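You operate a simulated robot arm through the tools that you are given. There is no shell and no other tool. Be economical: measure what you need, move in short steps, check, and stop when the job is done.

You run a simulated two-armed robot. Do the job below in one go: nothing can be reset, and whatever is moved stays where it is left.

JOB
Start the pump and set gauge A to about 120 bar with the relief knob.
Fine: first shut the red bleed knob and open the red lever; leave the silver lever shut.

Only the result counts: the job must be done as asked and must still hold three seconds after the hand-in. Knocking over, shifting, dropping, spilling or breaking anything else fails it.

ROBOT AND FRAMES
Two 7-joint arms with fingered hands on one trunk, on a base that drives. Base frame: it is fixed to the floor where the robot stands at the start and does not move with it; the origin is under the middle of the robot, x ahead of it, y to its left, z up. Lengths are in mm, angles in rad, forces in N, time in s.
The left shoulder is at the start at [80, 241, 1492], the right one opposite. With the tool pointing down near the work surface each hand reaches from about 100 to 800 mm from the robot's upright axis, wherever it stands, measured 20 degrees to its own side. Places, roughly: flow knob [1400, -100, 600]; gauge A [1400, 400, 900]; green pump button [1300, -400, 800]; pump box [1400, -400, 700]; ram lever [1400, -100, 800]; red bleed knob [1400, 200, 600]; red lever [1300, 100, 700]; relief knob [1400, 100, 600]; roll lever [1400, 100, 800]; silver bleed knob [1400, -200, 600]; silver lever [1300, -100, 700]. Payload 4.9 kg a hand.
The tool frame of a hand sits at the grasp point between the pads (the TCP): z along the fingers, y along the line on which they close. The tips reach 32 mm beyond it. Largest opening 200 mm; the body of the gripper starts 89 mm behind the TCP. The gripper is a hand of 4 fingers: y runs from the thumb to the fingers, the wrist lies at [0, 0, -267] in the tool frame, and closing takes about 1.5 s.
Orientation is that of the tool frame in the base frame, as a unit quaternion [x, y, z, w]. With the fingers straight down and closing along the base's y, the tool's x points along the base's -x, its y along +y and its z along -z.

CONTROLS
- The arms move only by the tool apply_moves. It takes "left_steps", "right_steps" or both (then of equal length, played together; a hand with none holds still); each is a list of rows, each a list of 7 numbers: the finger opening in mm, from 0 to 200, then the shift along the tool's x, y, z in mm, then the turn, a rotation vector about the tool's x, y, z in rad. In form: [[gripper, x, y, z, rx, ry, rz], ...]. A call has 1 to 20 rows; each row shifts and turns the commanded pose from where the row before left it, along the tool's axes as they then stand. A row lasts 0.2 s, in which the tool goes at most 50 mm and 0.15 rad; a call with a longer step from one row to the next is refused whole, and so is a gripper value outside its range. A pose out of reach is approached as far as the arm can. The call stops where the force on the tool passes 40 N (or 10 N more than at its start, if that is more) or the arm is blocked; 0.2 s more then pass. The fingers move at their own pace (about 72 mm/s each) and stop on an object; they squeeze with about 25 N. The grip force told is the motor's: it shows also when the fingers shut on nothing. Time passes only in rows, and 0.2 s behind the last, so rows that do not move let the fingers close. It gives the time, the measured TCP pose, the force on the tool (base axes), the opening and the grip force at its end, in the units of the frame above (readings bear some noise), with the torque about the TCP (base axes, N m) and any sound that the robot's microphone picked up.
- Cameras (640 x 400 px; columns grow to the right, rows downward): "scene" is now at [83.7, 26.1, 1641.5]; the picture's right is [0.33, -0.95, 0.00], its down [-0.81, -0.28, -0.52] and it looks along [0.49, 0.17, -0.86] (base axes); focal length 282 px, centre (320, 200). "left" rides on the left gripper at [-69, -69, -116] in its tool frame; the picture's right is [0.71, -0.71, 0.00], its down [0.54, 0.54, -0.64] and it looks along [0.45, 0.45, 0.77] (tool axes); focal length 226 px, centre (320, 200). "right" rides on the right gripper at [69, -69, -116] in its tool frame; the picture's right is [0.71, 0.71, 0.00], its down [-0.54, 0.54, -0.64] and it looks along [-0.46, 0.45, 0.77] (tool axes); focal length 226 px, centre (320, 200). There is no depth. A picture from a camera that has moved, and an enlarged one, comes with that camera's place and axes in the base frame and with its lens. The place of the scene camera against the robot may be out by one fixed shift of up to 18 mm in any direction.
- grab_frame(camera): a new picture of that camera. It takes no simulated time.
- raise_lower(by): slides the trunk up (or, below 0, down) by that many mm; the arms and the scene camera ride with it, the base frame stays. It gives what a move gives, with no picture.
- roll_base(legs): drives the robot by 1 to 6 legs, each [ahead, left, turn to the left] in mm, mm and rad, along the robot's own axes; the way and the turn of a leg run together, so that a leg with both is an arc; at most 1500 mm and 3.142 rad a leg. The arms and the cameras ride along, it lands a little off, and it stops where it bumps. It gives what a move gives.
- preshape(shape, hand): the hand has 4 fingers and takes this shape, open, in about a second: jaw (thumb against the fingers, like two jaws); tri (thumb and two fingers); tip (a fingertip pinch); poke (one finger out to press); point (the index stretched); flat (the hand flat); cup (the hand cupped); fist (a fist). The gripper value then closes the fingers along that shape, each until it touches; the sizes above hold for jaw. It gives what a move gives, with no picture.
- turn_head(pan, tilt): turns the head with the scene camera to pan (to the left, within 1.501 rad either way) and tilt (down, from -0.506 to 1.204), counted from straight ahead of the robot. It gives what a move gives.
- enlarge(camera, box): a new picture of the part [left, top, right, bottom] of that camera's present view, enlarged. It takes no simulated time.
- job_done(): hands the job in; it is judged then, once.

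Go step by step. Nothing tells you exact positions but the pictures and the camera data: compare them with the known pose of the tool, close in by small moves and look again before you grip or let go. The budget is 120 turns and 100 pictures, counting those below and the enlarged ones. Unless the task says otherwise, let go and move clear before handing in, and close with one line.

The tools are called after ">>>" as a command line: name --argument value ..., lists and objects as JSON in quotes. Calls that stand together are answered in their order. apply_moves: Moves the arms, as the interface text tells. Its arguments: {"type":"object","properties":{"left_steps":{"type":"array","items":{"type":"array","items":{"type":"number"}}},"right_steps":{"type":"array","items":{"type":"array","items":{"type":"number"}}}},"required":[]} The other tools are called the same way: raise_lower (by) slides the trunk up or down; preshape (shape, hand) gives the hand a shape; roll_base (legs) drives the base; turn_head (pan, tilt) turns the head that bears the scene camera; grab_frame (camera) takes a picture; enlarge (camera, box) takes an enlarged picture of a part of a camera's view; job_done () hands the job in.

At the start:

```text
time_s: 0.0
left_position: [584.3, 308.4, 774.4]
left_tool_rot: [0.001, 1.0, 0.0, 0.0]
left_force: [-0.7, -0.8, -0.9]
left_ft_torque: [-0.02, 0.0, 0.03]
left_gripper_width: 200.2
left_grasp_force: 0.0
left_shape: jaw
right_position: [471.6, -153.2, 696.1]
right_tool_rot: [0.0, 1.0, 0.0, -0.001]
right_force: [-0.7, 0.4, 0.9]
right_ft_torque: [0.01, -0.02, -0.05]
right_gripper_width: 199.6
right_grasp_force: 0.1
right_shape: jaw
trunk travel left (down, up): [-400.0, 440.0]
robot x, y, heading: [-2.6, 1.0, -0.003]
head pan, tilt: [0.333, 1.028]
```

scene: 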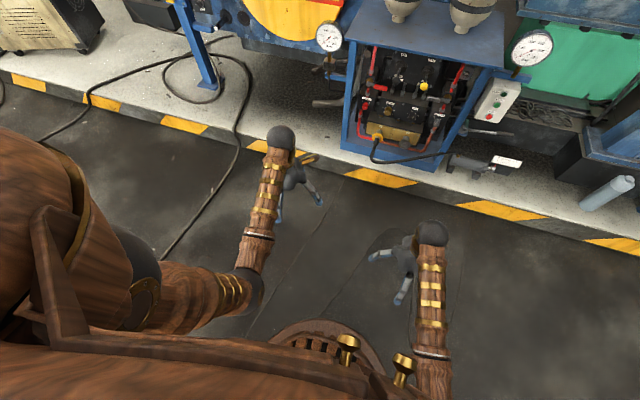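
right: 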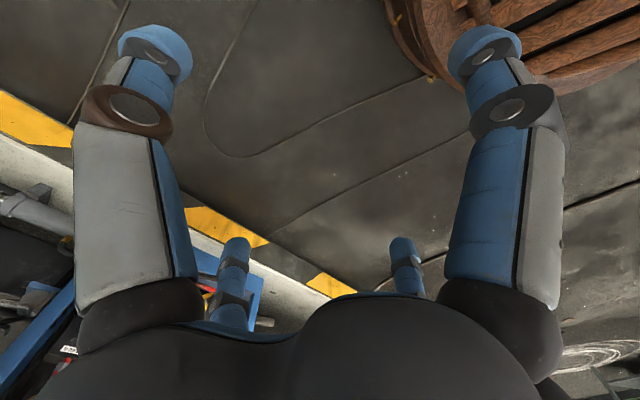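
left: 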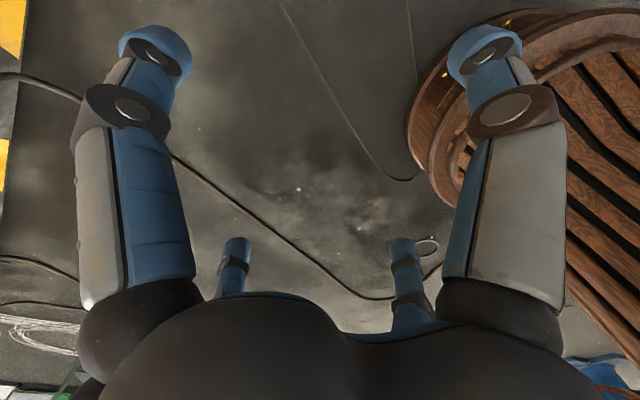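

The hydraulic bench stands ahead, with a valve panel in the blue frame and a pump box to the right. I turn the head straight at it for a better view.

>>> turn_head --pan 0.0 --tilt 0.6

>>> grab_frame --camera "scene"

>>> enlarge --camera "scene" --box '[200, 120, 440, 270]'

```text
time_s: 0.9
left_position: [584.6, 308.7, 772.6]
left_tool_rot: [0.001, 1.0, 0.0, 0.0]
left_force: [0.3, -0.4, 0.1]
left_ft_torque: [-0.03, 0.01, 0.03]
left_gripper_width: 199.7
left_grasp_force: 0.0
left_shape: jaw
right_position: [472.5, -153.0, 695.9]
right_tool_rot: [0.0, 1.0, 0.0, 0.0]
right_force: [-0.2, -0.8, 0.6]
right_ft_torque: [-0.04, 0.02, -0.01]
right_gripper_width: 200.2
right_grasp_force: 0.1
right_shape: jaw
trunk travel left (down, up): [-400.0, 440.0]
robot x, y, heading: [0.8, -0.7, -0.001]
head pan, tilt: [0.0, 0.6]
```

```text
96 pictures are left
camera scene: at [107.8, 4.0, 1675.3], right [0.0, -1.0, 0.0], down [-0.57, 0.0, -0.82], along [0.82, 0.0, -0.57], focal length 282 px, centre (320, 200)
```

scene: 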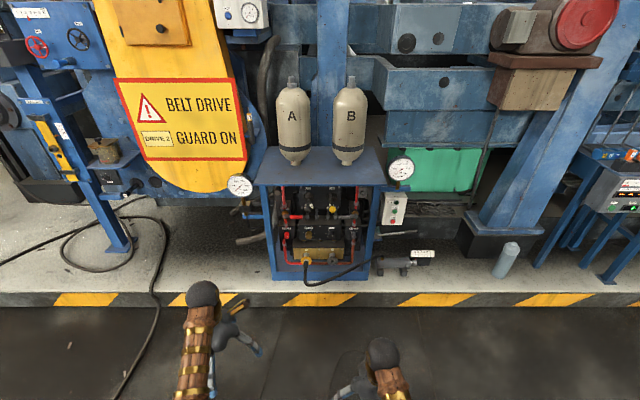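

```text
2.67 times, centred on (320, 195) of scene
camera zoom: at [107.8, 4.0, 1675.3], right [0.0, -1.0, 0.0], down [-0.57, 0.0, -0.82], along [0.82, 0.0, -0.57], focal length 751 px, centre (320, 213)
```

zoom: 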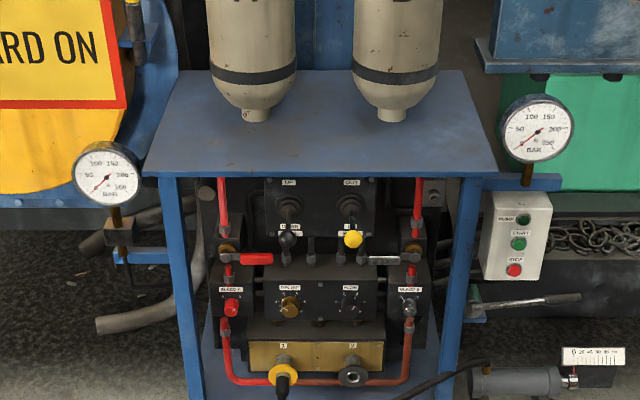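

The red and silver levers both lie horizontal, with the knobs below them. I turn both hands to point forward before closing in.

>>> apply_moves --left_steps '[[200, 0, 0, 0, 0, -0.1428, 0], [200, 0, 0, 0, 0, -0.1428, 0], [200, 0, 0, 0, 0, -0.1428, 0], [200, 0, 0, 0, 0, -0.1428, 0], [200, 0, 0, 0, 0, -0.1428, 0], [200, 0, 0, 0, 0, -0.1428, 0], [200, 0, 0, 0, 0, -0.1428, 0], [200, 0, 0, 0, 0, -0.1428, 0], [200, 0, 0, 0, 0, -0.1428, 0], [200, 0, 0, 0, 0, -0.1428, 0], [200, 0, 0, 0, 0, -0.1428, 0]]' --right_steps '[[200, 0, 0, 0, 0, -0.1428, 0], [200, 0, 0, 0, 0, -0.1428, 0], [200, 0, 0, 0, 0, -0.1428, 0], [200, 0, 0, 0, 0, -0.1428, 0], [200, 0, 0, 0, 0, -0.1428, 0], [200, 0, 0, 0, 0, -0.1428, 0], [200, 0, 0, 0, 0, -0.1428, 0], [200, 0, 0, 0, 0, -0.1428, 0], [200, 0, 0, 0, 0, -0.1428, 0], [200, 0, 0, 0, 0, -0.1428, 0], [200, 0, 0, 0, 0, -0.1428, 0]]'

>>> raise_lower --by -250

>>> grab_frame --camera "scene"

```text
time_s: 3.0
left_position: [570.0, 379.7, 776.7]
left_tool_rot: [-0.06, 0.773, 0.062, 0.629]
left_force: [-0.8, 0.1, 0.4]
left_ft_torque: [0.02, 0.0, 0.03]
left_gripper_width: 199.8
left_grasp_force: 0.1
left_shape: jaw
right_position: [446.9, -68.8, 705.1]
right_tool_rot: [-0.157, 0.748, 0.098, 0.637]
right_force: [0.6, 0.7, -0.9]
right_ft_torque: [0.02, -0.07, -0.02]
right_gripper_width: 200.0
right_grasp_force: 0.0
right_shape: jaw
trunk travel left (down, up): [-400.0, 440.0]
robot x, y, heading: [1.1, -2.0, 0.001]
head pan, tilt: [0.0, 0.6]
stopped in row 10 (right hand): the arm was blocked; the commanded pose is now the measured one
```

```text
time_s: 5.6
left_position: [567.8, 382.8, 529.3]
left_tool_rot: [-0.058, 0.774, 0.064, 0.628]
left_force: [0.0, -0.2, -0.1]
left_ft_torque: [-0.04, -0.02, 0.01]
left_gripper_width: 199.9
left_grasp_force: 0.0
left_shape: jaw
right_position: [444.2, -70.2, 454.5]
right_tool_rot: [-0.158, 0.748, 0.099, 0.637]
right_force: [0.3, -0.3, -0.5]
right_ft_torque: [0.01, 0.02, 0.02]
right_gripper_width: 200.1
right_grasp_force: 0.1
right_shape: jaw
trunk travel left (down, up): [-150.0, 690.0]
robot x, y, heading: [0.8, -0.5, 0.002]
head pan, tilt: [0.0, 0.6]
```

```text
94 pictures are left
camera scene: at [117.3, -28.4, 1427.5], right [0.0, -1.0, -0.02], down [-0.57, 0.02, -0.82], along [0.82, 0.01, -0.57], focal length 282 px, centre (320, 200)
```

scene: 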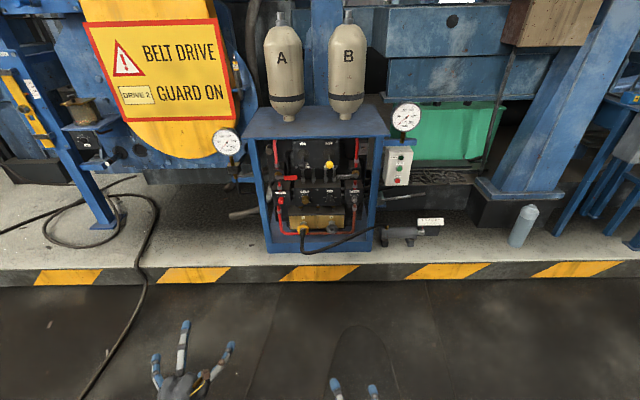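

The right arm got blocked slightly short of level. I move both hands forward and outward while straightening them.

>>> apply_moves --left_steps '[[200, 0, -10, 25, 0.022, -0.026, 0], [200, 0, -10, 25, 0.022, -0.026, 0], [200, 0, -10, 25, 0.022, -0.026, 0], [200, 0, -10, 25, 0.022, -0.026, 0], [200, 0, -10, 25, 0.022, -0.026, 0], [200, 0, -10, 25, 0.022, -0.026, 0], [200, 0, -10, 25, 0.022, -0.026, 0], [200, 0, -10, 25, 0.022, -0.026, 0]]' --right_steps '[[200, -10, -30, 30, 0.045, -0.021, 0], [200, -10, -30, 30, 0.045, -0.021, 0], [200, -10, -30, 30, 0.045, -0.021, 0], [200, -10, -30, 30, 0.045, -0.021, 0], [200, -10, -25, 30, 0.045, -0.021, 0], [200, -10, -25, 30, 0.045, -0.021, 0], [200, -10, -20, 30, 0.045, -0.021, 0], [200, -10, -20, 30, 0.045, -0.021, 0]]'

```text
time_s: 7.4
left_position: [770.1, 335.7, 498.8]
left_tool_rot: [-0.012, 0.705, -0.003, 0.71]
left_force: [2.6, -14.0, -1.3]
left_ft_torque: [0.0, -0.03, 1.34]
left_gripper_width: 199.9
left_grasp_force: 0.0
left_shape: jaw
right_position: [728.4, -204.1, 533.4]
right_tool_rot: [-0.038, 0.697, -0.031, 0.715]
right_force: [0.0, 0.0, -0.1]
right_ft_torque: [0.0, 0.0, -0.04]
right_gripper_width: 199.9
right_grasp_force: 0.0
right_shape: jaw
trunk travel left (down, up): [-150.0, 690.0]
robot x, y, heading: [3.9, 1.9, -0.005]
head pan, tilt: [0.0, 0.6]
```

The left hand reads a side force of 14 N, so I check the pictures before going on.

>>> grab_frame --camera "left"

>>> turn_head --pan 0.0 --tilt 0.9

>>> grab_frame --camera "scene"

```text
93 pictures are left
camera left: at [653.8, 267.5, 568.3], right [0.01, -0.72, -0.69], down [-0.65, 0.52, -0.56], along [0.76, 0.45, -0.46], focal length 226 px, centre (320, 200)
```

left: 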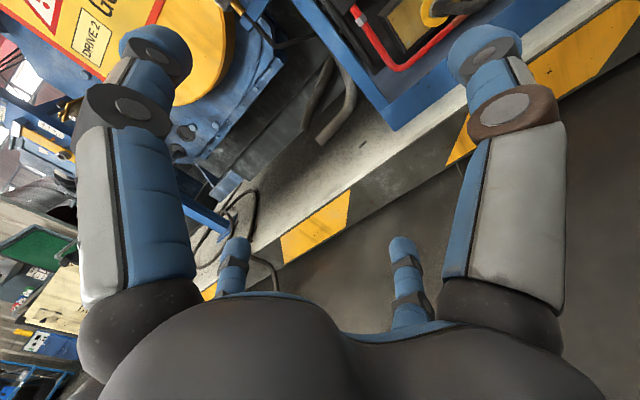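

```text
time_s: 8.2
left_position: [767.5, 347.9, 500.6]
left_tool_rot: [-0.014, 0.705, 0.003, 0.709]
left_force: [0.2, 0.5, 0.5]
left_ft_torque: [0.0, -0.01, -0.01]
left_gripper_width: 199.8
left_grasp_force: 0.0
left_shape: jaw
right_position: [728.1, -202.3, 534.8]
right_tool_rot: [-0.038, 0.697, -0.031, 0.715]
right_force: [0.4, 0.2, -0.1]
right_ft_torque: [-0.01, 0.02, 0.03]
right_gripper_width: 200.0
right_grasp_force: 0.1
right_shape: jaw
trunk travel left (down, up): [-150.0, 690.0]
robot x, y, heading: [3.4, -2.9, -0.003]
head pan, tilt: [0.0, 0.901]
```

```text
92 pictures are left
camera scene: at [96.0, 2.3, 1400.7], right [0.0, -1.0, 0.0], down [-0.78, 0.0, -0.62], along [0.62, 0.0, -0.78], focal length 282 px, centre (320, 200)
```

scene: 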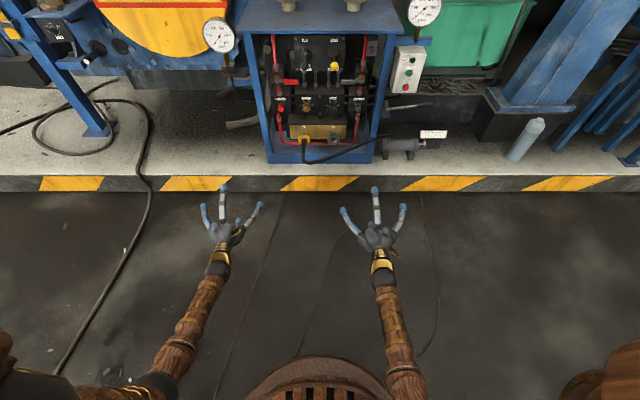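

Force gone; both hands point forward. I drive closer and look at the panel.

>>> roll_base --legs '[[250, 0, 0]]'

>>> raise_lower --by -100

>>> turn_head --pan 0.0 --tilt 0.6

>>> grab_frame --camera "scene"

>>> enlarge --camera "scene" --box '[220, 120, 380, 220]'

```text
time_s: 10.0
left_position: [1016.6, 332.4, 499.1]
left_tool_rot: [-0.007, 0.705, -0.004, 0.709]
left_force: [-0.3, 0.7, -0.1]
left_ft_torque: [0.0, -0.05, 0.0]
left_gripper_width: 200.2
left_grasp_force: 0.2
left_shape: jaw
right_position: [974.7, -200.6, 533.9]
right_tool_rot: [-0.039, 0.697, -0.03, 0.715]
right_force: [0.0, -0.9, -0.2]
right_ft_torque: [-0.01, -0.03, 0.0]
right_gripper_width: 199.8
right_grasp_force: 0.1
right_shape: jaw
trunk travel left (down, up): [-150.0, 690.0]
robot x, y, heading: [247.0, -0.4, 0.003]
head pan, tilt: [0.0, 0.901]
```

```text
time_s: 11.4
left_position: [1016.1, 331.8, 400.1]
left_tool_rot: [-0.006, 0.704, -0.005, 0.71]
left_force: [-0.3, -1.0, 0.2]
left_ft_torque: [0.0, 0.01, 0.01]
left_gripper_width: 200.0
left_grasp_force: 0.1
left_shape: jaw
right_position: [975.0, -199.1, 435.1]
right_tool_rot: [-0.04, 0.697, -0.028, 0.715]
right_force: [0.6, 0.0, 0.0]
right_ft_torque: [0.0, 0.03, 0.0]
right_gripper_width: 200.0
right_grasp_force: 0.1
right_shape: jaw
trunk travel left (down, up): [-50.0, 790.0]
robot x, y, heading: [246.3, -0.1, 0.005]
head pan, tilt: [0.0, 0.901]
```

```text
time_s: 12.2
left_position: [1016.1, 332.9, 399.7]
left_tool_rot: [-0.007, 0.705, -0.005, 0.71]
left_force: [0.4, 0.1, 0.7]
left_ft_torque: [0.02, 0.01, -0.02]
left_gripper_width: 199.9
left_grasp_force: 0.1
left_shape: jaw
right_position: [974.8, -200.1, 432.8]
right_tool_rot: [-0.038, 0.697, -0.029, 0.715]
right_force: [0.3, -0.1, 0.3]
right_ft_torque: [0.0, 0.02, 0.01]
right_gripper_width: 199.8
right_grasp_force: 0.1
right_shape: jaw
trunk travel left (down, up): [-50.0, 790.0]
robot x, y, heading: [246.6, -1.4, 0.004]
head pan, tilt: [0.0, 0.6]
```

```text
91 pictures are left
camera scene: at [354.7, 2.9, 1325.3], right [0.0, -1.0, 0.0], down [-0.57, 0.0, -0.82], along [0.82, 0.0, -0.57], focal length 282 px, centre (320, 200)
```

scene: 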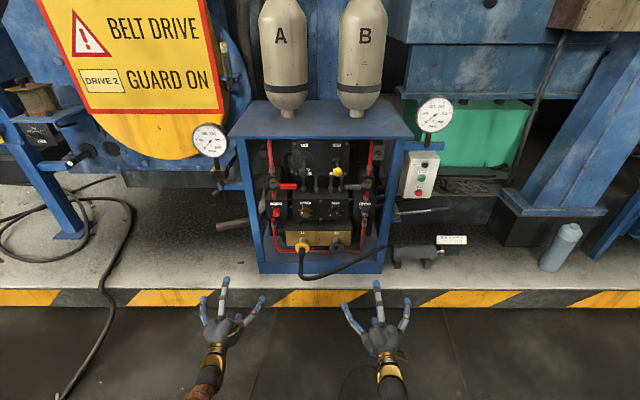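

```text
4.00 times, centred on (300, 170) of scene
camera zoom: at [354.7, 2.9, 1325.3], right [0.0, -1.0, 0.0], down [-0.57, 0.0, -0.82], along [0.82, 0.0, -0.57], focal length 1127 px, centre (400, 320)
```

zoom: 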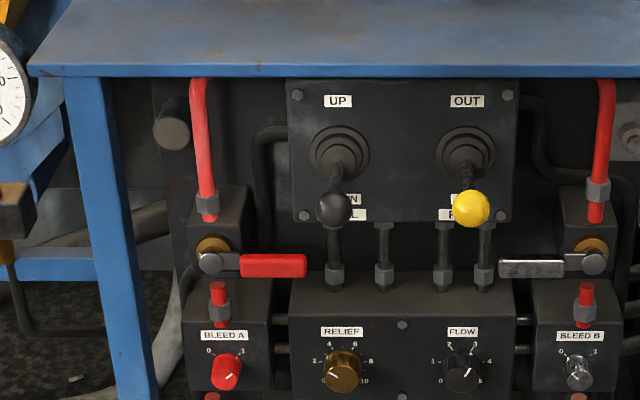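

I locate the bleed A knob near [1337, 192, 587], the relief knob near [1337, 66, 587] and the red lever pivot near [1321, 192, 734], with its handle pointing right. I try a fingertip pinch on the left hand and a poke on the right, and zoom in on the knobs and pump box.

>>> preshape --hand "left" --shape "tip"

>>> preshape --hand "right" --shape "poke"

>>> grab_frame --camera "left"

>>> grab_frame --camera "right"

>>> enlarge --camera "scene" --box '[264, 190, 312, 220]'

>>> enlarge --camera "scene" --box '[384, 90, 480, 210]'

>>> enlarge --camera "scene" --box '[180, 270, 440, 400]'

```text
time_s: 13.1
left_position: [1016.0, 331.9, 399.9]
left_tool_rot: [-0.006, 0.705, -0.005, 0.709]
left_force: [0.3, -0.2, 0.1]
left_ft_torque: [0.0, -0.01, -0.02]
left_gripper_width: 200.0
left_grasp_force: 0.0
left_shape: tip
right_position: [974.1, -199.1, 434.3]
right_tool_rot: [-0.037, 0.697, -0.03, 0.715]
right_force: [0.6, -0.9, 0.3]
right_ft_torque: [-0.02, 0.03, 0.01]
right_gripper_width: 200.2
right_grasp_force: 0.0
right_shape: jaw
trunk travel left (down, up): [-50.0, 790.0]
robot x, y, heading: [249.0, 4.0, 0.002]
head pan, tilt: [0.0, 0.6]
```

```text
time_s: 14.0
left_position: [1015.6, 332.8, 400.3]
left_tool_rot: [-0.006, 0.705, -0.005, 0.71]
left_force: [0.6, 0.2, 0.3]
left_ft_torque: [0.03, -0.03, -0.06]
left_gripper_width: 199.9
left_grasp_force: 0.1
left_shape: tip
right_position: [973.7, -200.3, 433.0]
right_tool_rot: [-0.039, 0.697, -0.029, 0.715]
right_force: [-0.5, -0.3, -0.5]
right_ft_torque: [0.01, 0.03, 0.03]
right_gripper_width: 0.0
right_grasp_force: 0.1
right_shape: poke
trunk travel left (down, up): [-50.0, 790.0]
robot x, y, heading: [247.5, -0.1, 0.003]
head pan, tilt: [0.0, 0.6]
```

```text
89 pictures are left
camera left: at [899.2, 264.4, 469.3], right [0.01, -0.72, -0.7], down [-0.64, 0.53, -0.55], along [0.77, 0.45, -0.46], focal length 226 px, centre (320, 200)
```

left: 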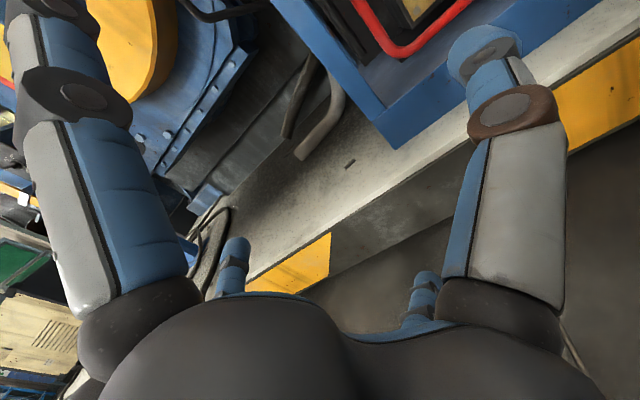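

```text
88 pictures are left
camera right: at [861.0, -277.6, 368.7], right [0.01, 0.64, -0.77], down [-0.66, 0.58, 0.47], along [0.75, 0.51, 0.43], focal length 226 px, centre (320, 200)
```

right: 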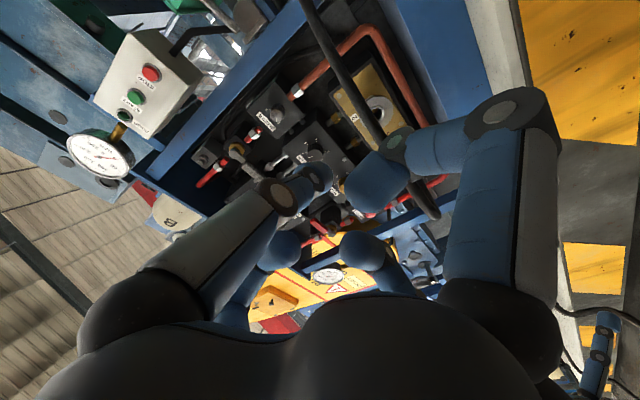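

```text
13.33 times, centred on (288, 205) of scene
camera zoom: at [354.7, 2.9, 1325.4], right [0.0, -1.0, 0.0], down [-0.57, 0.0, -0.82], along [0.82, 0.0, -0.57], focal length 3757 px, centre (747, 133)
```

zoom: 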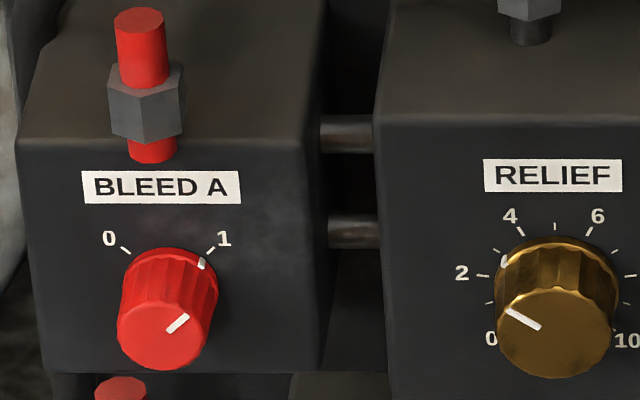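

```text
3.33 times, centred on (432, 150) of scene
camera zoom: at [354.7, 2.9, 1325.4], right [0.0, -1.0, 0.0], down [-0.57, 0.0, -0.82], along [0.82, 0.0, -0.57], focal length 939 px, centre (-53, 367)
```

zoom: 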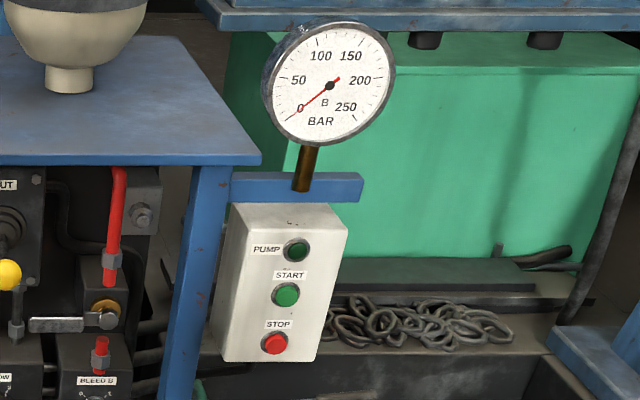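

```text
2.46 times, centred on (310, 335) of scene
camera zoom: at [354.7, 2.9, 1325.4], right [0.0, -1.0, 0.0], down [-0.57, 0.0, -0.82], along [0.82, 0.0, -0.57], focal length 694 px, centre (345, -132)
```

zoom: 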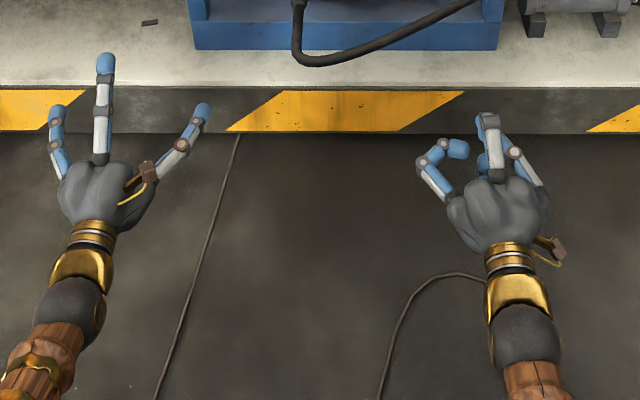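

Bleed A stands at 1 and must turn about 90° counter-clockwise to 0; relief reads about 1 or less. I close the left pinch to 40 mm to see which fingers meet, and look at it and at the poke finger.

>>> apply_moves --left_steps '[[40, 0, 0, 0, 0, 0, 0], [40, 0, 0, 0, 0, 0, 0], [40, 0, 0, 0, 0, 0, 0], [40, 0, 0, 0, 0, 0, 0], [40, 0, 0, 0, 0, 0, 0], [40, 0, 0, 0, 0, 0, 0]]'

>>> enlarge --camera "scene" --box '[180, 270, 310, 350]'

>>> grab_frame --camera "left"

>>> enlarge --camera "scene" --box '[320, 300, 430, 370]'

```text
time_s: 15.4
left_position: [1017.1, 332.7, 400.2]
left_tool_rot: [-0.006, 0.705, -0.005, 0.71]
left_force: [0.2, 0.1, -0.7]
left_ft_torque: [0.03, 0.0, 0.01]
left_gripper_width: 40.3
left_grasp_force: 0.0
left_shape: tip
right_position: [974.1, -200.4, 433.2]
right_tool_rot: [-0.039, 0.697, -0.03, 0.715]
right_force: [-0.7, 0.0, -0.5]
right_ft_torque: [-0.01, 0.02, 0.06]
right_gripper_width: 0.0
right_grasp_force: 0.2
right_shape: poke
trunk travel left (down, up): [-50.0, 790.0]
robot x, y, heading: [249.1, 2.3, 0.005]
head pan, tilt: [0.0, 0.6]
```

```text
4.92 times, centred on (245, 310) of scene
camera zoom: at [354.7, 2.9, 1325.4], right [0.0, -1.0, 0.0], down [-0.57, 0.0, -0.82], along [0.82, 0.0, -0.57], focal length 1387 px, centre (689, -342)
```

zoom: 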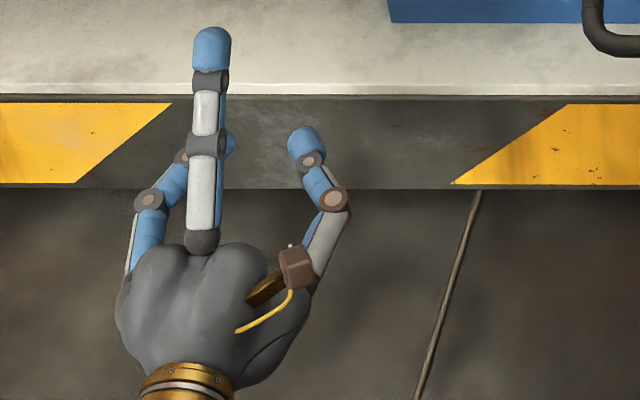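

```text
83 pictures are left
camera left: at [899.2, 264.4, 469.3], right [0.01, -0.72, -0.7], down [-0.64, 0.53, -0.55], along [0.77, 0.45, -0.46], focal length 226 px, centre (320, 200)
```

left: 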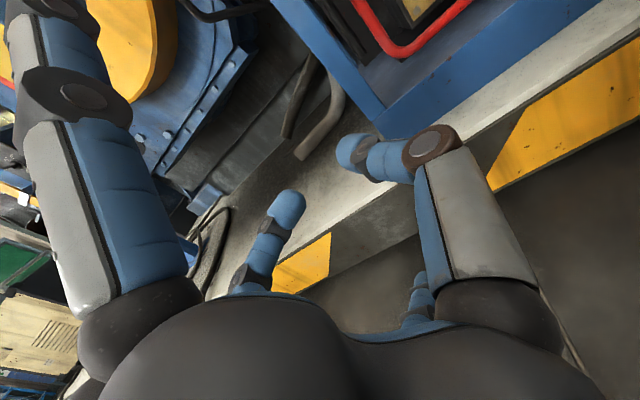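

```text
5.71 times, centred on (375, 335) of scene
camera zoom: at [354.7, 2.9, 1325.4], right [0.0, -1.0, 0.0], down [-0.57, 0.0, -0.82], along [0.82, 0.0, -0.57], focal length 1610 px, centre (6, -571)
```

zoom: 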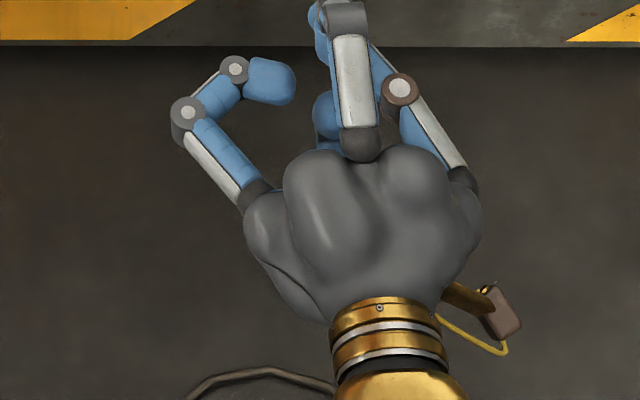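

In the tip shape the other fingers stick out ahead and would hit the panel. I look at the jaw shape closed to 40 mm instead.

>>> preshape --hand "left" --shape "jaw"

>>> apply_moves --left_steps '[[40, 0, 0, 0, 0, 0, 0], [40, 0, 0, 0, 0, 0, 0], [40, 0, 0, 0, 0, 0, 0], [40, 0, 0, 0, 0, 0, 0], [40, 0, 0, 0, 0, 0, 0], [40, 0, 0, 0, 0, 0, 0]]'

>>> enlarge --camera "scene" --box '[180, 270, 310, 350]'

>>> grab_frame --camera "left"

```text
time_s: 16.3
left_position: [1015.1, 331.5, 401.3]
left_tool_rot: [-0.007, 0.705, -0.004, 0.71]
left_force: [0.2, -0.3, 0.0]
left_ft_torque: [0.01, -0.03, 0.02]
left_gripper_width: 199.9
left_grasp_force: 0.0
left_shape: jaw
right_position: [974.2, -200.6, 434.4]
right_tool_rot: [-0.037, 0.697, -0.03, 0.715]
right_force: [0.6, 0.2, 0.9]
right_ft_torque: [-0.03, -0.01, 0.0]
right_gripper_width: 0.1
right_grasp_force: 0.0
right_shape: poke
trunk travel left (down, up): [-50.0, 790.0]
robot x, y, heading: [246.3, 0.7, 0.008]
head pan, tilt: [0.0, 0.6]
```

```text
time_s: 17.7
left_position: [1016.3, 331.3, 399.7]
left_tool_rot: [-0.006, 0.705, -0.005, 0.71]
left_force: [-0.5, -0.3, -0.5]
left_ft_torque: [0.04, 0.02, -0.04]
left_gripper_width: 40.3
left_grasp_force: 0.1
left_shape: jaw
right_position: [974.2, -200.0, 434.7]
right_tool_rot: [-0.038, 0.697, -0.03, 0.715]
right_force: [-0.8, 0.1, -1.4]
right_ft_torque: [-0.01, 0.0, 0.02]
right_gripper_width: 0.1
right_grasp_force: 0.0
right_shape: poke
trunk travel left (down, up): [-50.0, 790.0]
robot x, y, heading: [248.8, -1.8, 0.006]
head pan, tilt: [0.0, 0.6]
```

```text
4.92 times, centred on (245, 310) of scene
camera zoom: at [354.7, 2.9, 1325.4], right [0.0, -1.0, 0.0], down [-0.57, 0.0, -0.82], along [0.82, 0.0, -0.57], focal length 1387 px, centre (689, -342)
```

zoom: 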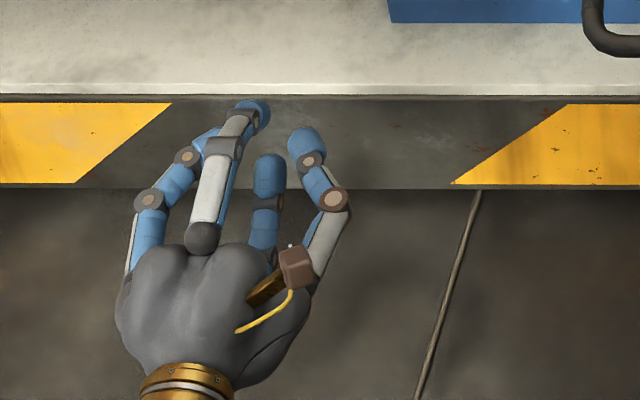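

```text
80 pictures are left
camera left: at [899.2, 264.4, 469.3], right [0.01, -0.72, -0.7], down [-0.64, 0.53, -0.55], along [0.77, 0.45, -0.46], focal length 226 px, centre (320, 200)
```

left: 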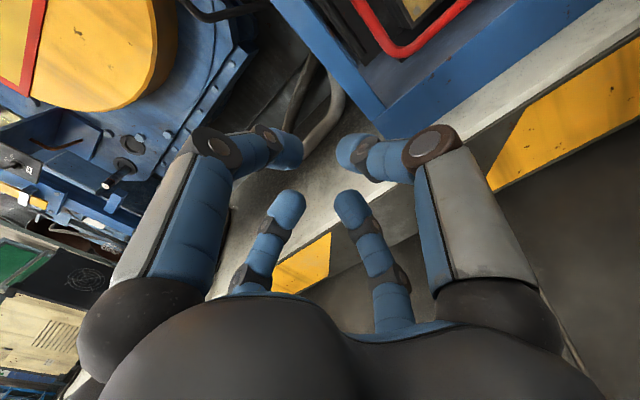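

In the jaw shape the four fingers ring the TCP like a chuck, which suits the round knobs. I drive 200 mm closer.

>>> roll_base --legs '[[190, 0, 0]]'

>>> grab_frame --camera "scene"

```text
time_s: 19.2
left_position: [1199.2, 332.4, 399.7]
left_tool_rot: [-0.007, 0.705, -0.005, 0.709]
left_force: [-0.2, 0.5, -0.3]
left_ft_torque: [0.02, -0.04, 0.01]
left_gripper_width: 40.3
left_grasp_force: 0.1
left_shape: jaw
right_position: [1158.4, -200.6, 433.3]
right_tool_rot: [-0.038, 0.698, -0.03, 0.715]
right_force: [-0.2, 0.3, -0.8]
right_ft_torque: [0.01, 0.0, 0.0]
right_gripper_width: 0.0
right_grasp_force: 0.0
right_shape: poke
trunk travel left (down, up): [-50.0, 790.0]
robot x, y, heading: [431.0, -3.4, 0.003]
head pan, tilt: [0.0, 0.6]
```

```text
79 pictures are left
camera scene: at [539.1, 3.4, 1325.2], right [0.0, -1.0, 0.0], down [-0.57, 0.0, -0.82], along [0.82, 0.0, -0.57], focal length 282 px, centre (320, 200)
```

scene: 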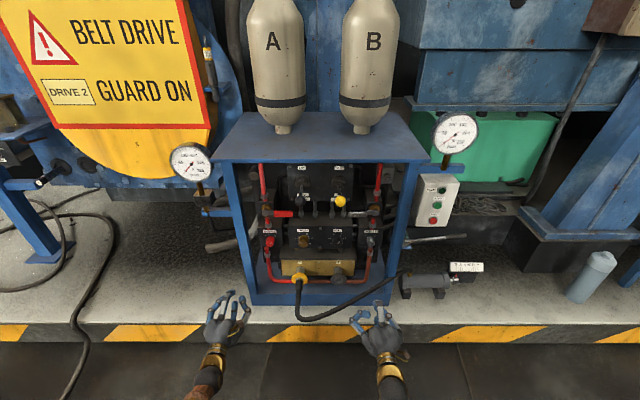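

Now I bring the left hand in front of bleed A at y≈192, z≈590.

>>> apply_moves --left_steps '[[70, -19, -14, 0, 0, 0, 0], [70, -19, -14, 0, 0, 0, 0], [70, -19, -14, 0, 0, 0, 0], [70, -19, -14, 0, 0, 0, 0], [70, -19, -14, 0, 0, 0, 0], [70, -19, -14, 0, 0, 0, 0], [70, -19, -14, 0, 0, 0, 0], [70, -19, -14, 0, 0, 0, 0], [70, -19, -14, 0, 0, 0, 0], [70, -19, -14, 0, 0, 0, 0]]'

>>> grab_frame --camera "left"

>>> enlarge --camera "scene" --box '[200, 170, 400, 295]'

```text
time_s: 21.4
left_position: [1197.7, 210.7, 574.4]
left_tool_rot: [-0.004, 0.704, -0.003, 0.71]
left_force: [0.4, 0.0, 0.0]
left_ft_torque: [-0.01, 0.03, 0.01]
left_gripper_width: 69.8
left_grasp_force: 0.1
left_shape: jaw
left hand out of reach, approached as far as the arm can: row 8, 9
right_position: [1158.0, -201.6, 433.1]
right_tool_rot: [-0.037, 0.697, -0.03, 0.715]
right_force: [0.8, 0.0, -1.0]
right_ft_torque: [-0.01, -0.02, 0.02]
right_gripper_width: 0.2
right_grasp_force: 0.1
right_shape: poke
trunk travel left (down, up): [-50.0, 790.0]
robot x, y, heading: [428.8, 3.3, 0.004]
head pan, tilt: [0.0, 0.6]
```

```text
78 pictures are left
camera left: at [1081.8, 142.4, 643.0], right [0.01, -0.71, -0.7], down [-0.64, 0.54, -0.55], along [0.77, 0.45, -0.45], focal length 226 px, centre (320, 200)
```

left: 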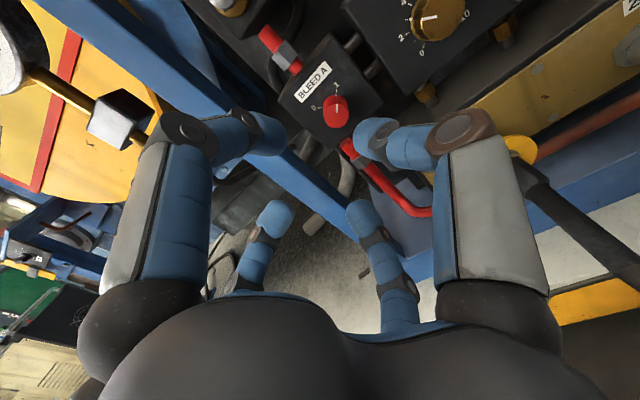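

```text
3.20 times, centred on (300, 232) of scene
camera zoom: at [537.5, 1.3, 1325.4], right [0.0, -1.0, 0.0], down [-0.56, 0.0, -0.83], along [0.83, 0.0, -0.56], focal length 902 px, centre (384, 96)
```

zoom: 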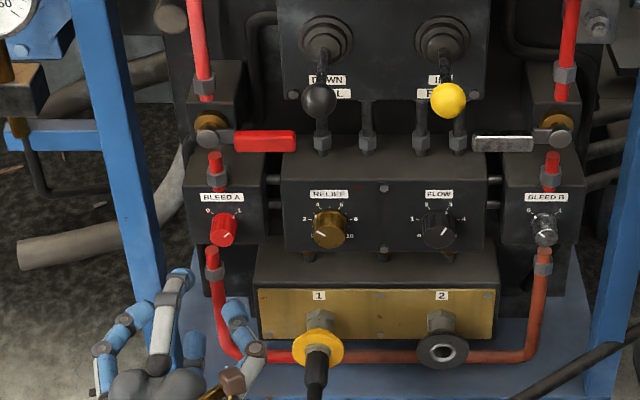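

The left camera puts the bleed knob near y≈188, z≈574. The arm lagged behind its command, so I check whether it settles.

>>> apply_moves --left_steps '[[70, 0, 0, 0, 0, 0, 0], [70, 0, 0, 0, 0, 0, 0]]'

```text
time_s: 22.0
left_position: [1198.9, 212.6, 573.7]
left_tool_rot: [-0.007, 0.705, -0.005, 0.71]
left_force: [0.4, -0.2, -1.0]
left_ft_torque: [0.02, -0.02, -0.01]
left_gripper_width: 69.8
left_grasp_force: 0.1
left_shape: jaw
right_position: [1157.8, -200.7, 432.8]
right_tool_rot: [-0.039, 0.697, -0.03, 0.715]
right_force: [0.1, -0.7, 0.0]
right_ft_torque: [-0.02, 0.02, -0.03]
right_gripper_width: 0.0
right_grasp_force: 0.0
right_shape: poke
trunk travel left (down, up): [-50.0, 790.0]
robot x, y, heading: [433.4, -4.1, 0.003]
head pan, tilt: [0.0, 0.6]
```

>>> apply_moves --left_steps '[[70, 0, -10, 10, 0, 0, 0], [70, 0, -12, 10, 0, 0, 0], [70, 0, 0, 0, 0, 0, 0]]'

>>> grab_frame --camera "left"

```text
time_s: 22.8
left_position: [1219.3, 188.2, 573.5]
left_tool_rot: [-0.006, 0.704, -0.006, 0.71]
left_force: [0.0, -1.1, 0.7]
left_ft_torque: [0.0, -0.01, 0.03]
left_gripper_width: 69.8
left_grasp_force: 0.1
left_shape: jaw
right_position: [1156.4, -200.6, 433.3]
right_tool_rot: [-0.037, 0.697, -0.03, 0.715]
right_force: [0.0, 0.2, -0.3]
right_ft_torque: [0.01, -0.03, -0.04]
right_gripper_width: 0.0
right_grasp_force: 0.1
right_shape: poke
trunk travel left (down, up): [-50.0, 790.0]
robot x, y, heading: [429.0, -1.0, -0.001]
head pan, tilt: [0.0, 0.6]
```

```text
76 pictures are left
camera left: at [1102.8, 120.5, 643.2], right [0.01, -0.72, -0.7], down [-0.64, 0.53, -0.55], along [0.77, 0.45, -0.46], focal length 226 px, centre (320, 200)
```

left: 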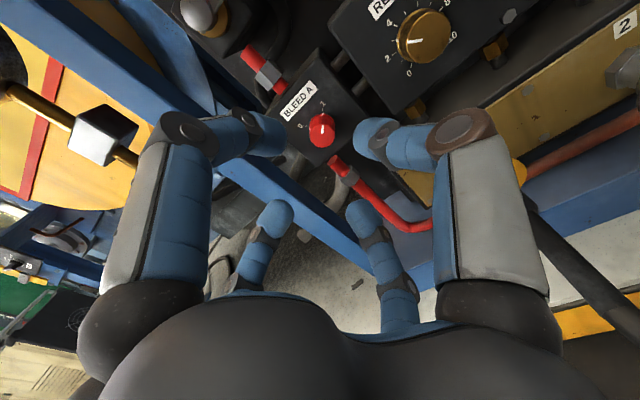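

The knob's centre triangulates to about [1331, 187.5, 574.5], and the hand is aligned with it. I go in along x with contact detection.

>>> apply_moves --left_steps '[[75, -1, 0, 15, 0, 0, 0], [75, 0, 0, 15, 0, 0, 0], [75, 0, 0, 15, 0, 0, 0], [75, 0, 0, 15, 0, 0, 0], [75, 0, 0, 10, 0, 0, 0], [75, 0, 0, 5, 0, 0, 0]]'

>>> grab_frame --camera "left"

>>> enlarge --camera "scene" --box '[200, 170, 400, 295]'

```text
time_s: 24.2
left_position: [1295.0, 189.5, 577.2]
left_tool_rot: [-0.005, 0.705, -0.006, 0.71]
left_force: [0.2, 0.8, -0.4]
left_ft_torque: [-0.02, -0.01, -0.05]
left_gripper_width: 74.6
left_grasp_force: 0.1
left_shape: jaw
right_position: [1156.8, -201.0, 433.9]
right_tool_rot: [-0.039, 0.697, -0.03, 0.715]
right_force: [0.1, -0.7, 0.4]
right_ft_torque: [-0.05, 0.01, 0.01]
right_gripper_width: 0.1
right_grasp_force: 0.1
right_shape: poke
trunk travel left (down, up): [-50.0, 790.0]
robot x, y, heading: [433.2, -0.4, 0.001]
head pan, tilt: [0.0, 0.6]
```

```text
75 pictures are left
camera left: at [1177.7, 121.5, 645.9], right [0.01, -0.72, -0.7], down [-0.64, 0.53, -0.55], along [0.77, 0.45, -0.46], focal length 226 px, centre (320, 200)
```

left: 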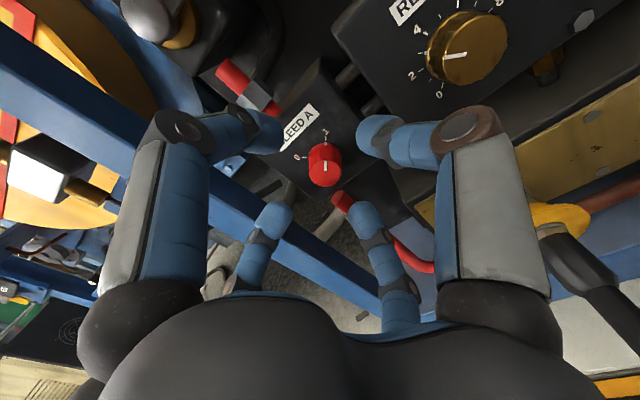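

```text
3.20 times, centred on (300, 232) of scene
camera zoom: at [538.0, 3.3, 1325.4], right [0.0, -1.0, 0.0], down [-0.57, 0.0, -0.82], along [0.82, 0.0, -0.57], focal length 902 px, centre (384, 96)
```

zoom: 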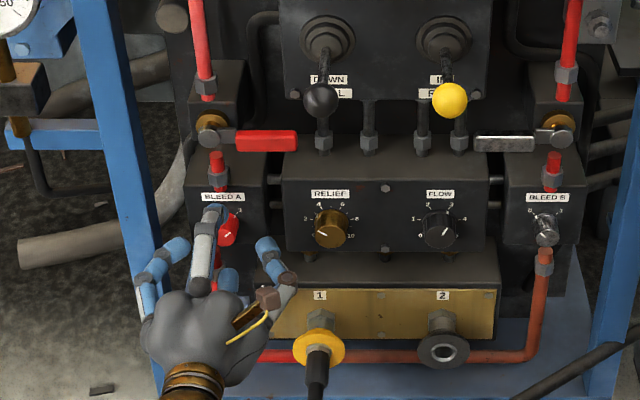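

The knob sits inside the ring of fingertips. I go 15 mm further and close.

>>> apply_moves --left_steps '[[75, 0, -3, 8, 0, 0, 0], [75, 0, 0, 8, 0, 0, 0], [20, 0, 0, 0, 0, 0, 0], [20, 0, 0, 0, 0, 0, 0], [20, 0, 0, 0, 0, 0, 0], [20, 0, 0, 0, 0, 0, 0]]'

>>> grab_frame --camera "left"

```text
time_s: 25.6
left_position: [1310.1, 186.0, 578.5]
left_tool_rot: [-0.006, 0.705, -0.005, 0.71]
left_force: [0.1, 0.1, 0.4]
left_ft_torque: [0.0, -0.02, -0.03]
left_gripper_width: 20.0
left_grasp_force: 0.0
left_shape: jaw
right_position: [1158.2, -200.1, 433.7]
right_tool_rot: [-0.038, 0.697, -0.03, 0.715]
right_force: [-0.1, -0.2, 0.6]
right_ft_torque: [0.02, 0.0, -0.07]
right_gripper_width: 0.2
right_grasp_force: 0.1
right_shape: poke
trunk travel left (down, up): [-50.0, 790.0]
robot x, y, heading: [433.0, 2.2, 0.004]
head pan, tilt: [0.0, 0.6]
```

```text
73 pictures are left
camera left: at [1193.2, 118.7, 646.7], right [0.01, -0.72, -0.7], down [-0.64, 0.53, -0.55], along [0.77, 0.45, -0.46], focal length 226 px, centre (320, 200)
```

left: 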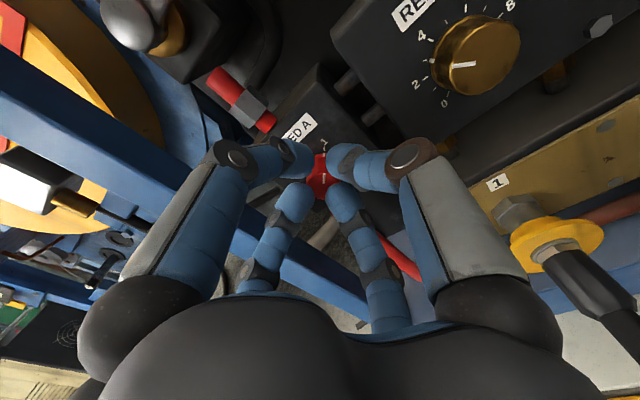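

The fingers ring the knob without touching at 20 mm. I close fully and watch the grip.

>>> apply_moves --left_steps '[[0, 0, 0, 0, 0, 0, 0], [0, 0, 0, 0, 0, 0, 0], [0, 0, 0, 0, 0, 0, 0]]'

>>> enlarge --camera "left" --box '[240, 110, 400, 210]'

```text
time_s: 26.4
left_position: [1310.1, 186.8, 578.4]
left_tool_rot: [-0.006, 0.705, -0.005, 0.71]
left_force: [0.2, 0.9, 0.5]
left_ft_torque: [-0.02, -0.03, -0.01]
left_gripper_width: 0.0
left_grasp_force: 25.2
left_shape: jaw
right_position: [1157.4, -200.6, 434.0]
right_tool_rot: [-0.039, 0.697, -0.03, 0.715]
right_force: [0.2, 0.1, -0.1]
right_ft_torque: [0.03, 0.02, 0.01]
right_gripper_width: 0.0
right_grasp_force: 0.1
right_shape: poke
trunk travel left (down, up): [-50.0, 790.0]
robot x, y, heading: [429.7, 1.8, 0.003]
head pan, tilt: [0.0, 0.6]
```

```text
4.00 times, centred on (320, 160) of left
camera zoom: at [1193.2, 118.7, 646.8], right [0.01, -0.72, -0.7], down [-0.64, 0.53, -0.55], along [0.77, 0.45, -0.46], focal length 904 px, centre (320, 360)
```

zoom: 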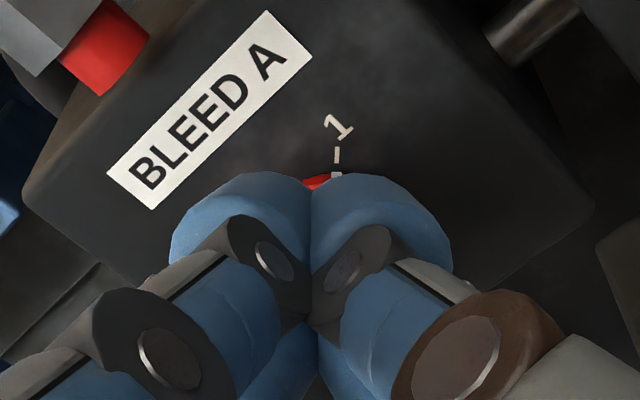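

The fingers shut just in front of the knob. I open, go 22 mm deeper and close again.

>>> apply_moves --left_steps '[[60, 0, 0, 0, 0, 0, 0], [60, 0, 0, 0, 0, 0, 0], [60, 0, 0, 0, 0, 0, 0], [60, 0, -1, 6, 0, 0, 0], [60, 0, 0, 6, 0, 0, 0], [60, 0, 0, 5, 0, 0, 0], [60, 0, 0, 5, 0, 0, 0], [0, 0, 0, 0, 0, 0, 0], [0, 0, 0, 0, 0, 0, 0], [0, 0, 0, 0, 0, 0, 0], [0, 0, 0, 0, 0, 0, 0]]'

>>> enlarge --camera "left" --box '[240, 110, 400, 210]'

```text
time_s: 28.8
left_position: [1333.5, 184.1, 578.0]
left_tool_rot: [-0.007, 0.704, -0.005, 0.71]
left_force: [4.2, -2.9, 1.5]
left_ft_torque: [-0.03, -0.15, -0.2]
left_gripper_width: 3.8
left_grasp_force: 25.2
left_shape: jaw
right_position: [1156.7, -200.6, 433.4]
right_tool_rot: [-0.037, 0.697, -0.031, 0.715]
right_force: [-0.7, -0.3, -0.3]
right_ft_torque: [-0.03, 0.0, 0.03]
right_gripper_width: 0.0
right_grasp_force: 0.0
right_shape: poke
trunk travel left (down, up): [-50.0, 790.0]
robot x, y, heading: [432.0, 0.5, 0.0]
head pan, tilt: [0.0, 0.6]
```

```text
4.00 times, centred on (320, 160) of left
camera zoom: at [1215.9, 116.2, 647.0], right [0.01, -0.72, -0.7], down [-0.64, 0.53, -0.55], along [0.77, 0.45, -0.46], focal length 904 px, centre (320, 360)
```

zoom: 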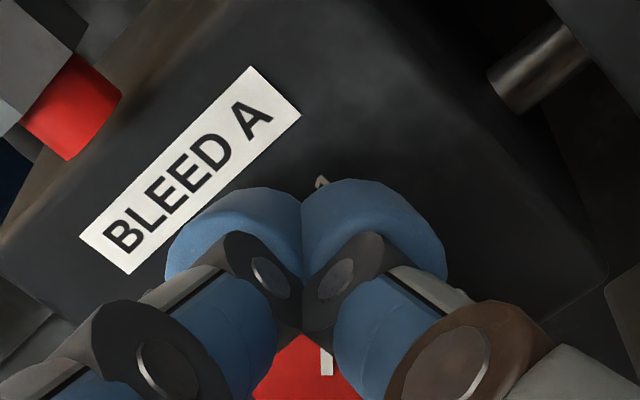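

The fingers are closed around the knob with real resistance at 3.8 mm. I try a small counter-clockwise turn and look at the pointer.

>>> apply_moves --left_steps '[[0, 0, 0, 0, 0, 0, -0.1], [0, 0, 0, 0, 0, 0, -0.1], [0, 0, 0, 0, 0, 0, -0.1], [0, 0, 0, 0, 0, 0, -0.1]]'

>>> enlarge --camera "left" --box '[240, 130, 400, 230]'

>>> enlarge --camera "scene" --box '[230, 210, 310, 260]'

```text
time_s: 29.8
left_position: [1333.1, 187.1, 580.7]
left_tool_rot: [-0.149, 0.687, -0.147, 0.695]
left_force: [13.0, 9.3, 13.9]
left_ft_torque: [0.24, -0.63, 0.09]
left_gripper_width: 3.3
left_grasp_force: 25.1
left_shape: jaw
right_position: [1158.2, -200.0, 435.1]
right_tool_rot: [-0.039, 0.697, -0.03, 0.716]
right_force: [0.1, 0.1, -0.1]
right_ft_torque: [0.01, 0.01, 0.01]
right_gripper_width: 0.0
right_grasp_force: 0.1
right_shape: poke
trunk travel left (down, up): [-50.0, 790.0]
robot x, y, heading: [427.9, -2.1, 0.004]
head pan, tilt: [0.0, 0.6]
```

```text
4.00 times, centred on (320, 180) of left
camera zoom: at [1215.3, 152.0, 669.7], right [0.01, -0.93, -0.36], down [-0.64, 0.27, -0.72], along [0.77, 0.24, -0.59], focal length 904 px, centre (320, 280)
```

zoom: 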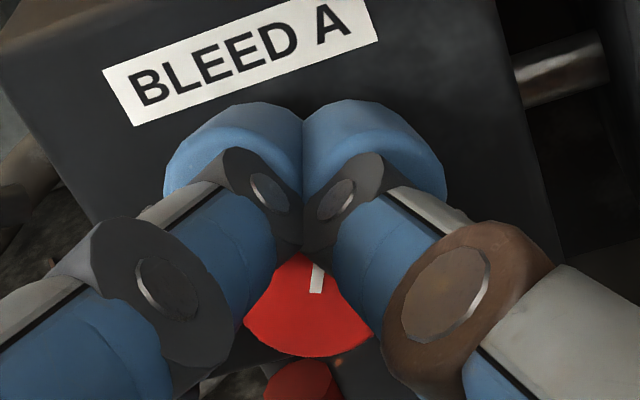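

```text
8.00 times, centred on (270, 235) of scene
camera zoom: at [537.0, 3.8, 1325.7], right [0.0, -1.0, 0.0], down [-0.56, 0.0, -0.83], along [0.83, 0.0, -0.56], focal length 2254 px, centre (720, -80)
```

zoom: 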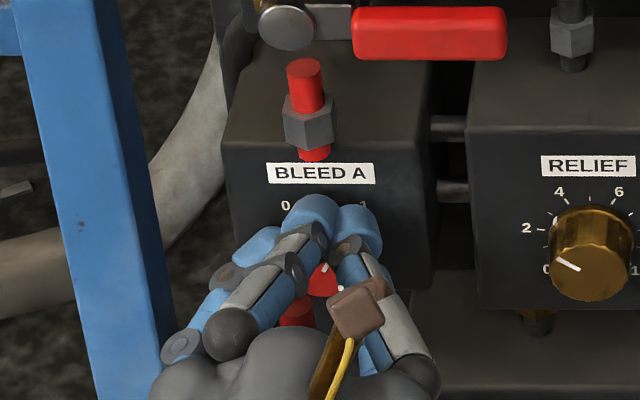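

The knob turns with the hand. I continue the turn in stages.

>>> apply_moves --left_steps '[[0, 0, 0, 0, 0, 0, -0.1], [0, 0, 0, 0, 0, 0, -0.1], [0, 0, 0, 0, 0, 0, -0.1], [0, 0, 0, 0, 0, 0, -0.1]]'

>>> enlarge --camera "scene" --box '[230, 210, 310, 260]'

```text
time_s: 30.8
left_position: [1331.8, 185.9, 583.5]
left_tool_rot: [-0.279, 0.645, -0.283, 0.653]
left_force: [3.2, 12.0, 28.6]
left_ft_torque: [0.46, -0.79, 0.04]
left_gripper_width: 1.9
left_grasp_force: 24.4
left_shape: jaw
right_position: [1156.7, -199.8, 436.7]
right_tool_rot: [-0.039, 0.696, -0.029, 0.716]
right_force: [-0.2, -0.4, -0.4]
right_ft_torque: [-0.02, -0.02, 0.02]
right_gripper_width: 0.0
right_grasp_force: 0.1
right_shape: poke
trunk travel left (down, up): [-50.0, 790.0]
robot x, y, heading: [430.3, 2.3, 0.004]
head pan, tilt: [0.0, 0.6]
```

```text
8.00 times, centred on (270, 235) of scene
camera zoom: at [534.5, 3.4, 1325.9], right [0.0, -1.0, 0.0], down [-0.56, 0.0, -0.83], along [0.83, 0.0, -0.56], focal length 2254 px, centre (720, -80)
```

zoom: 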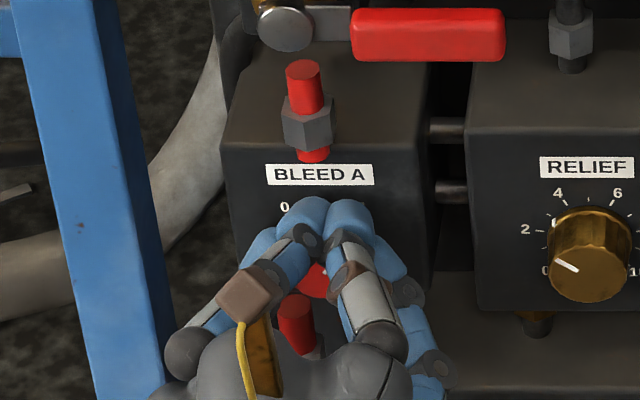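

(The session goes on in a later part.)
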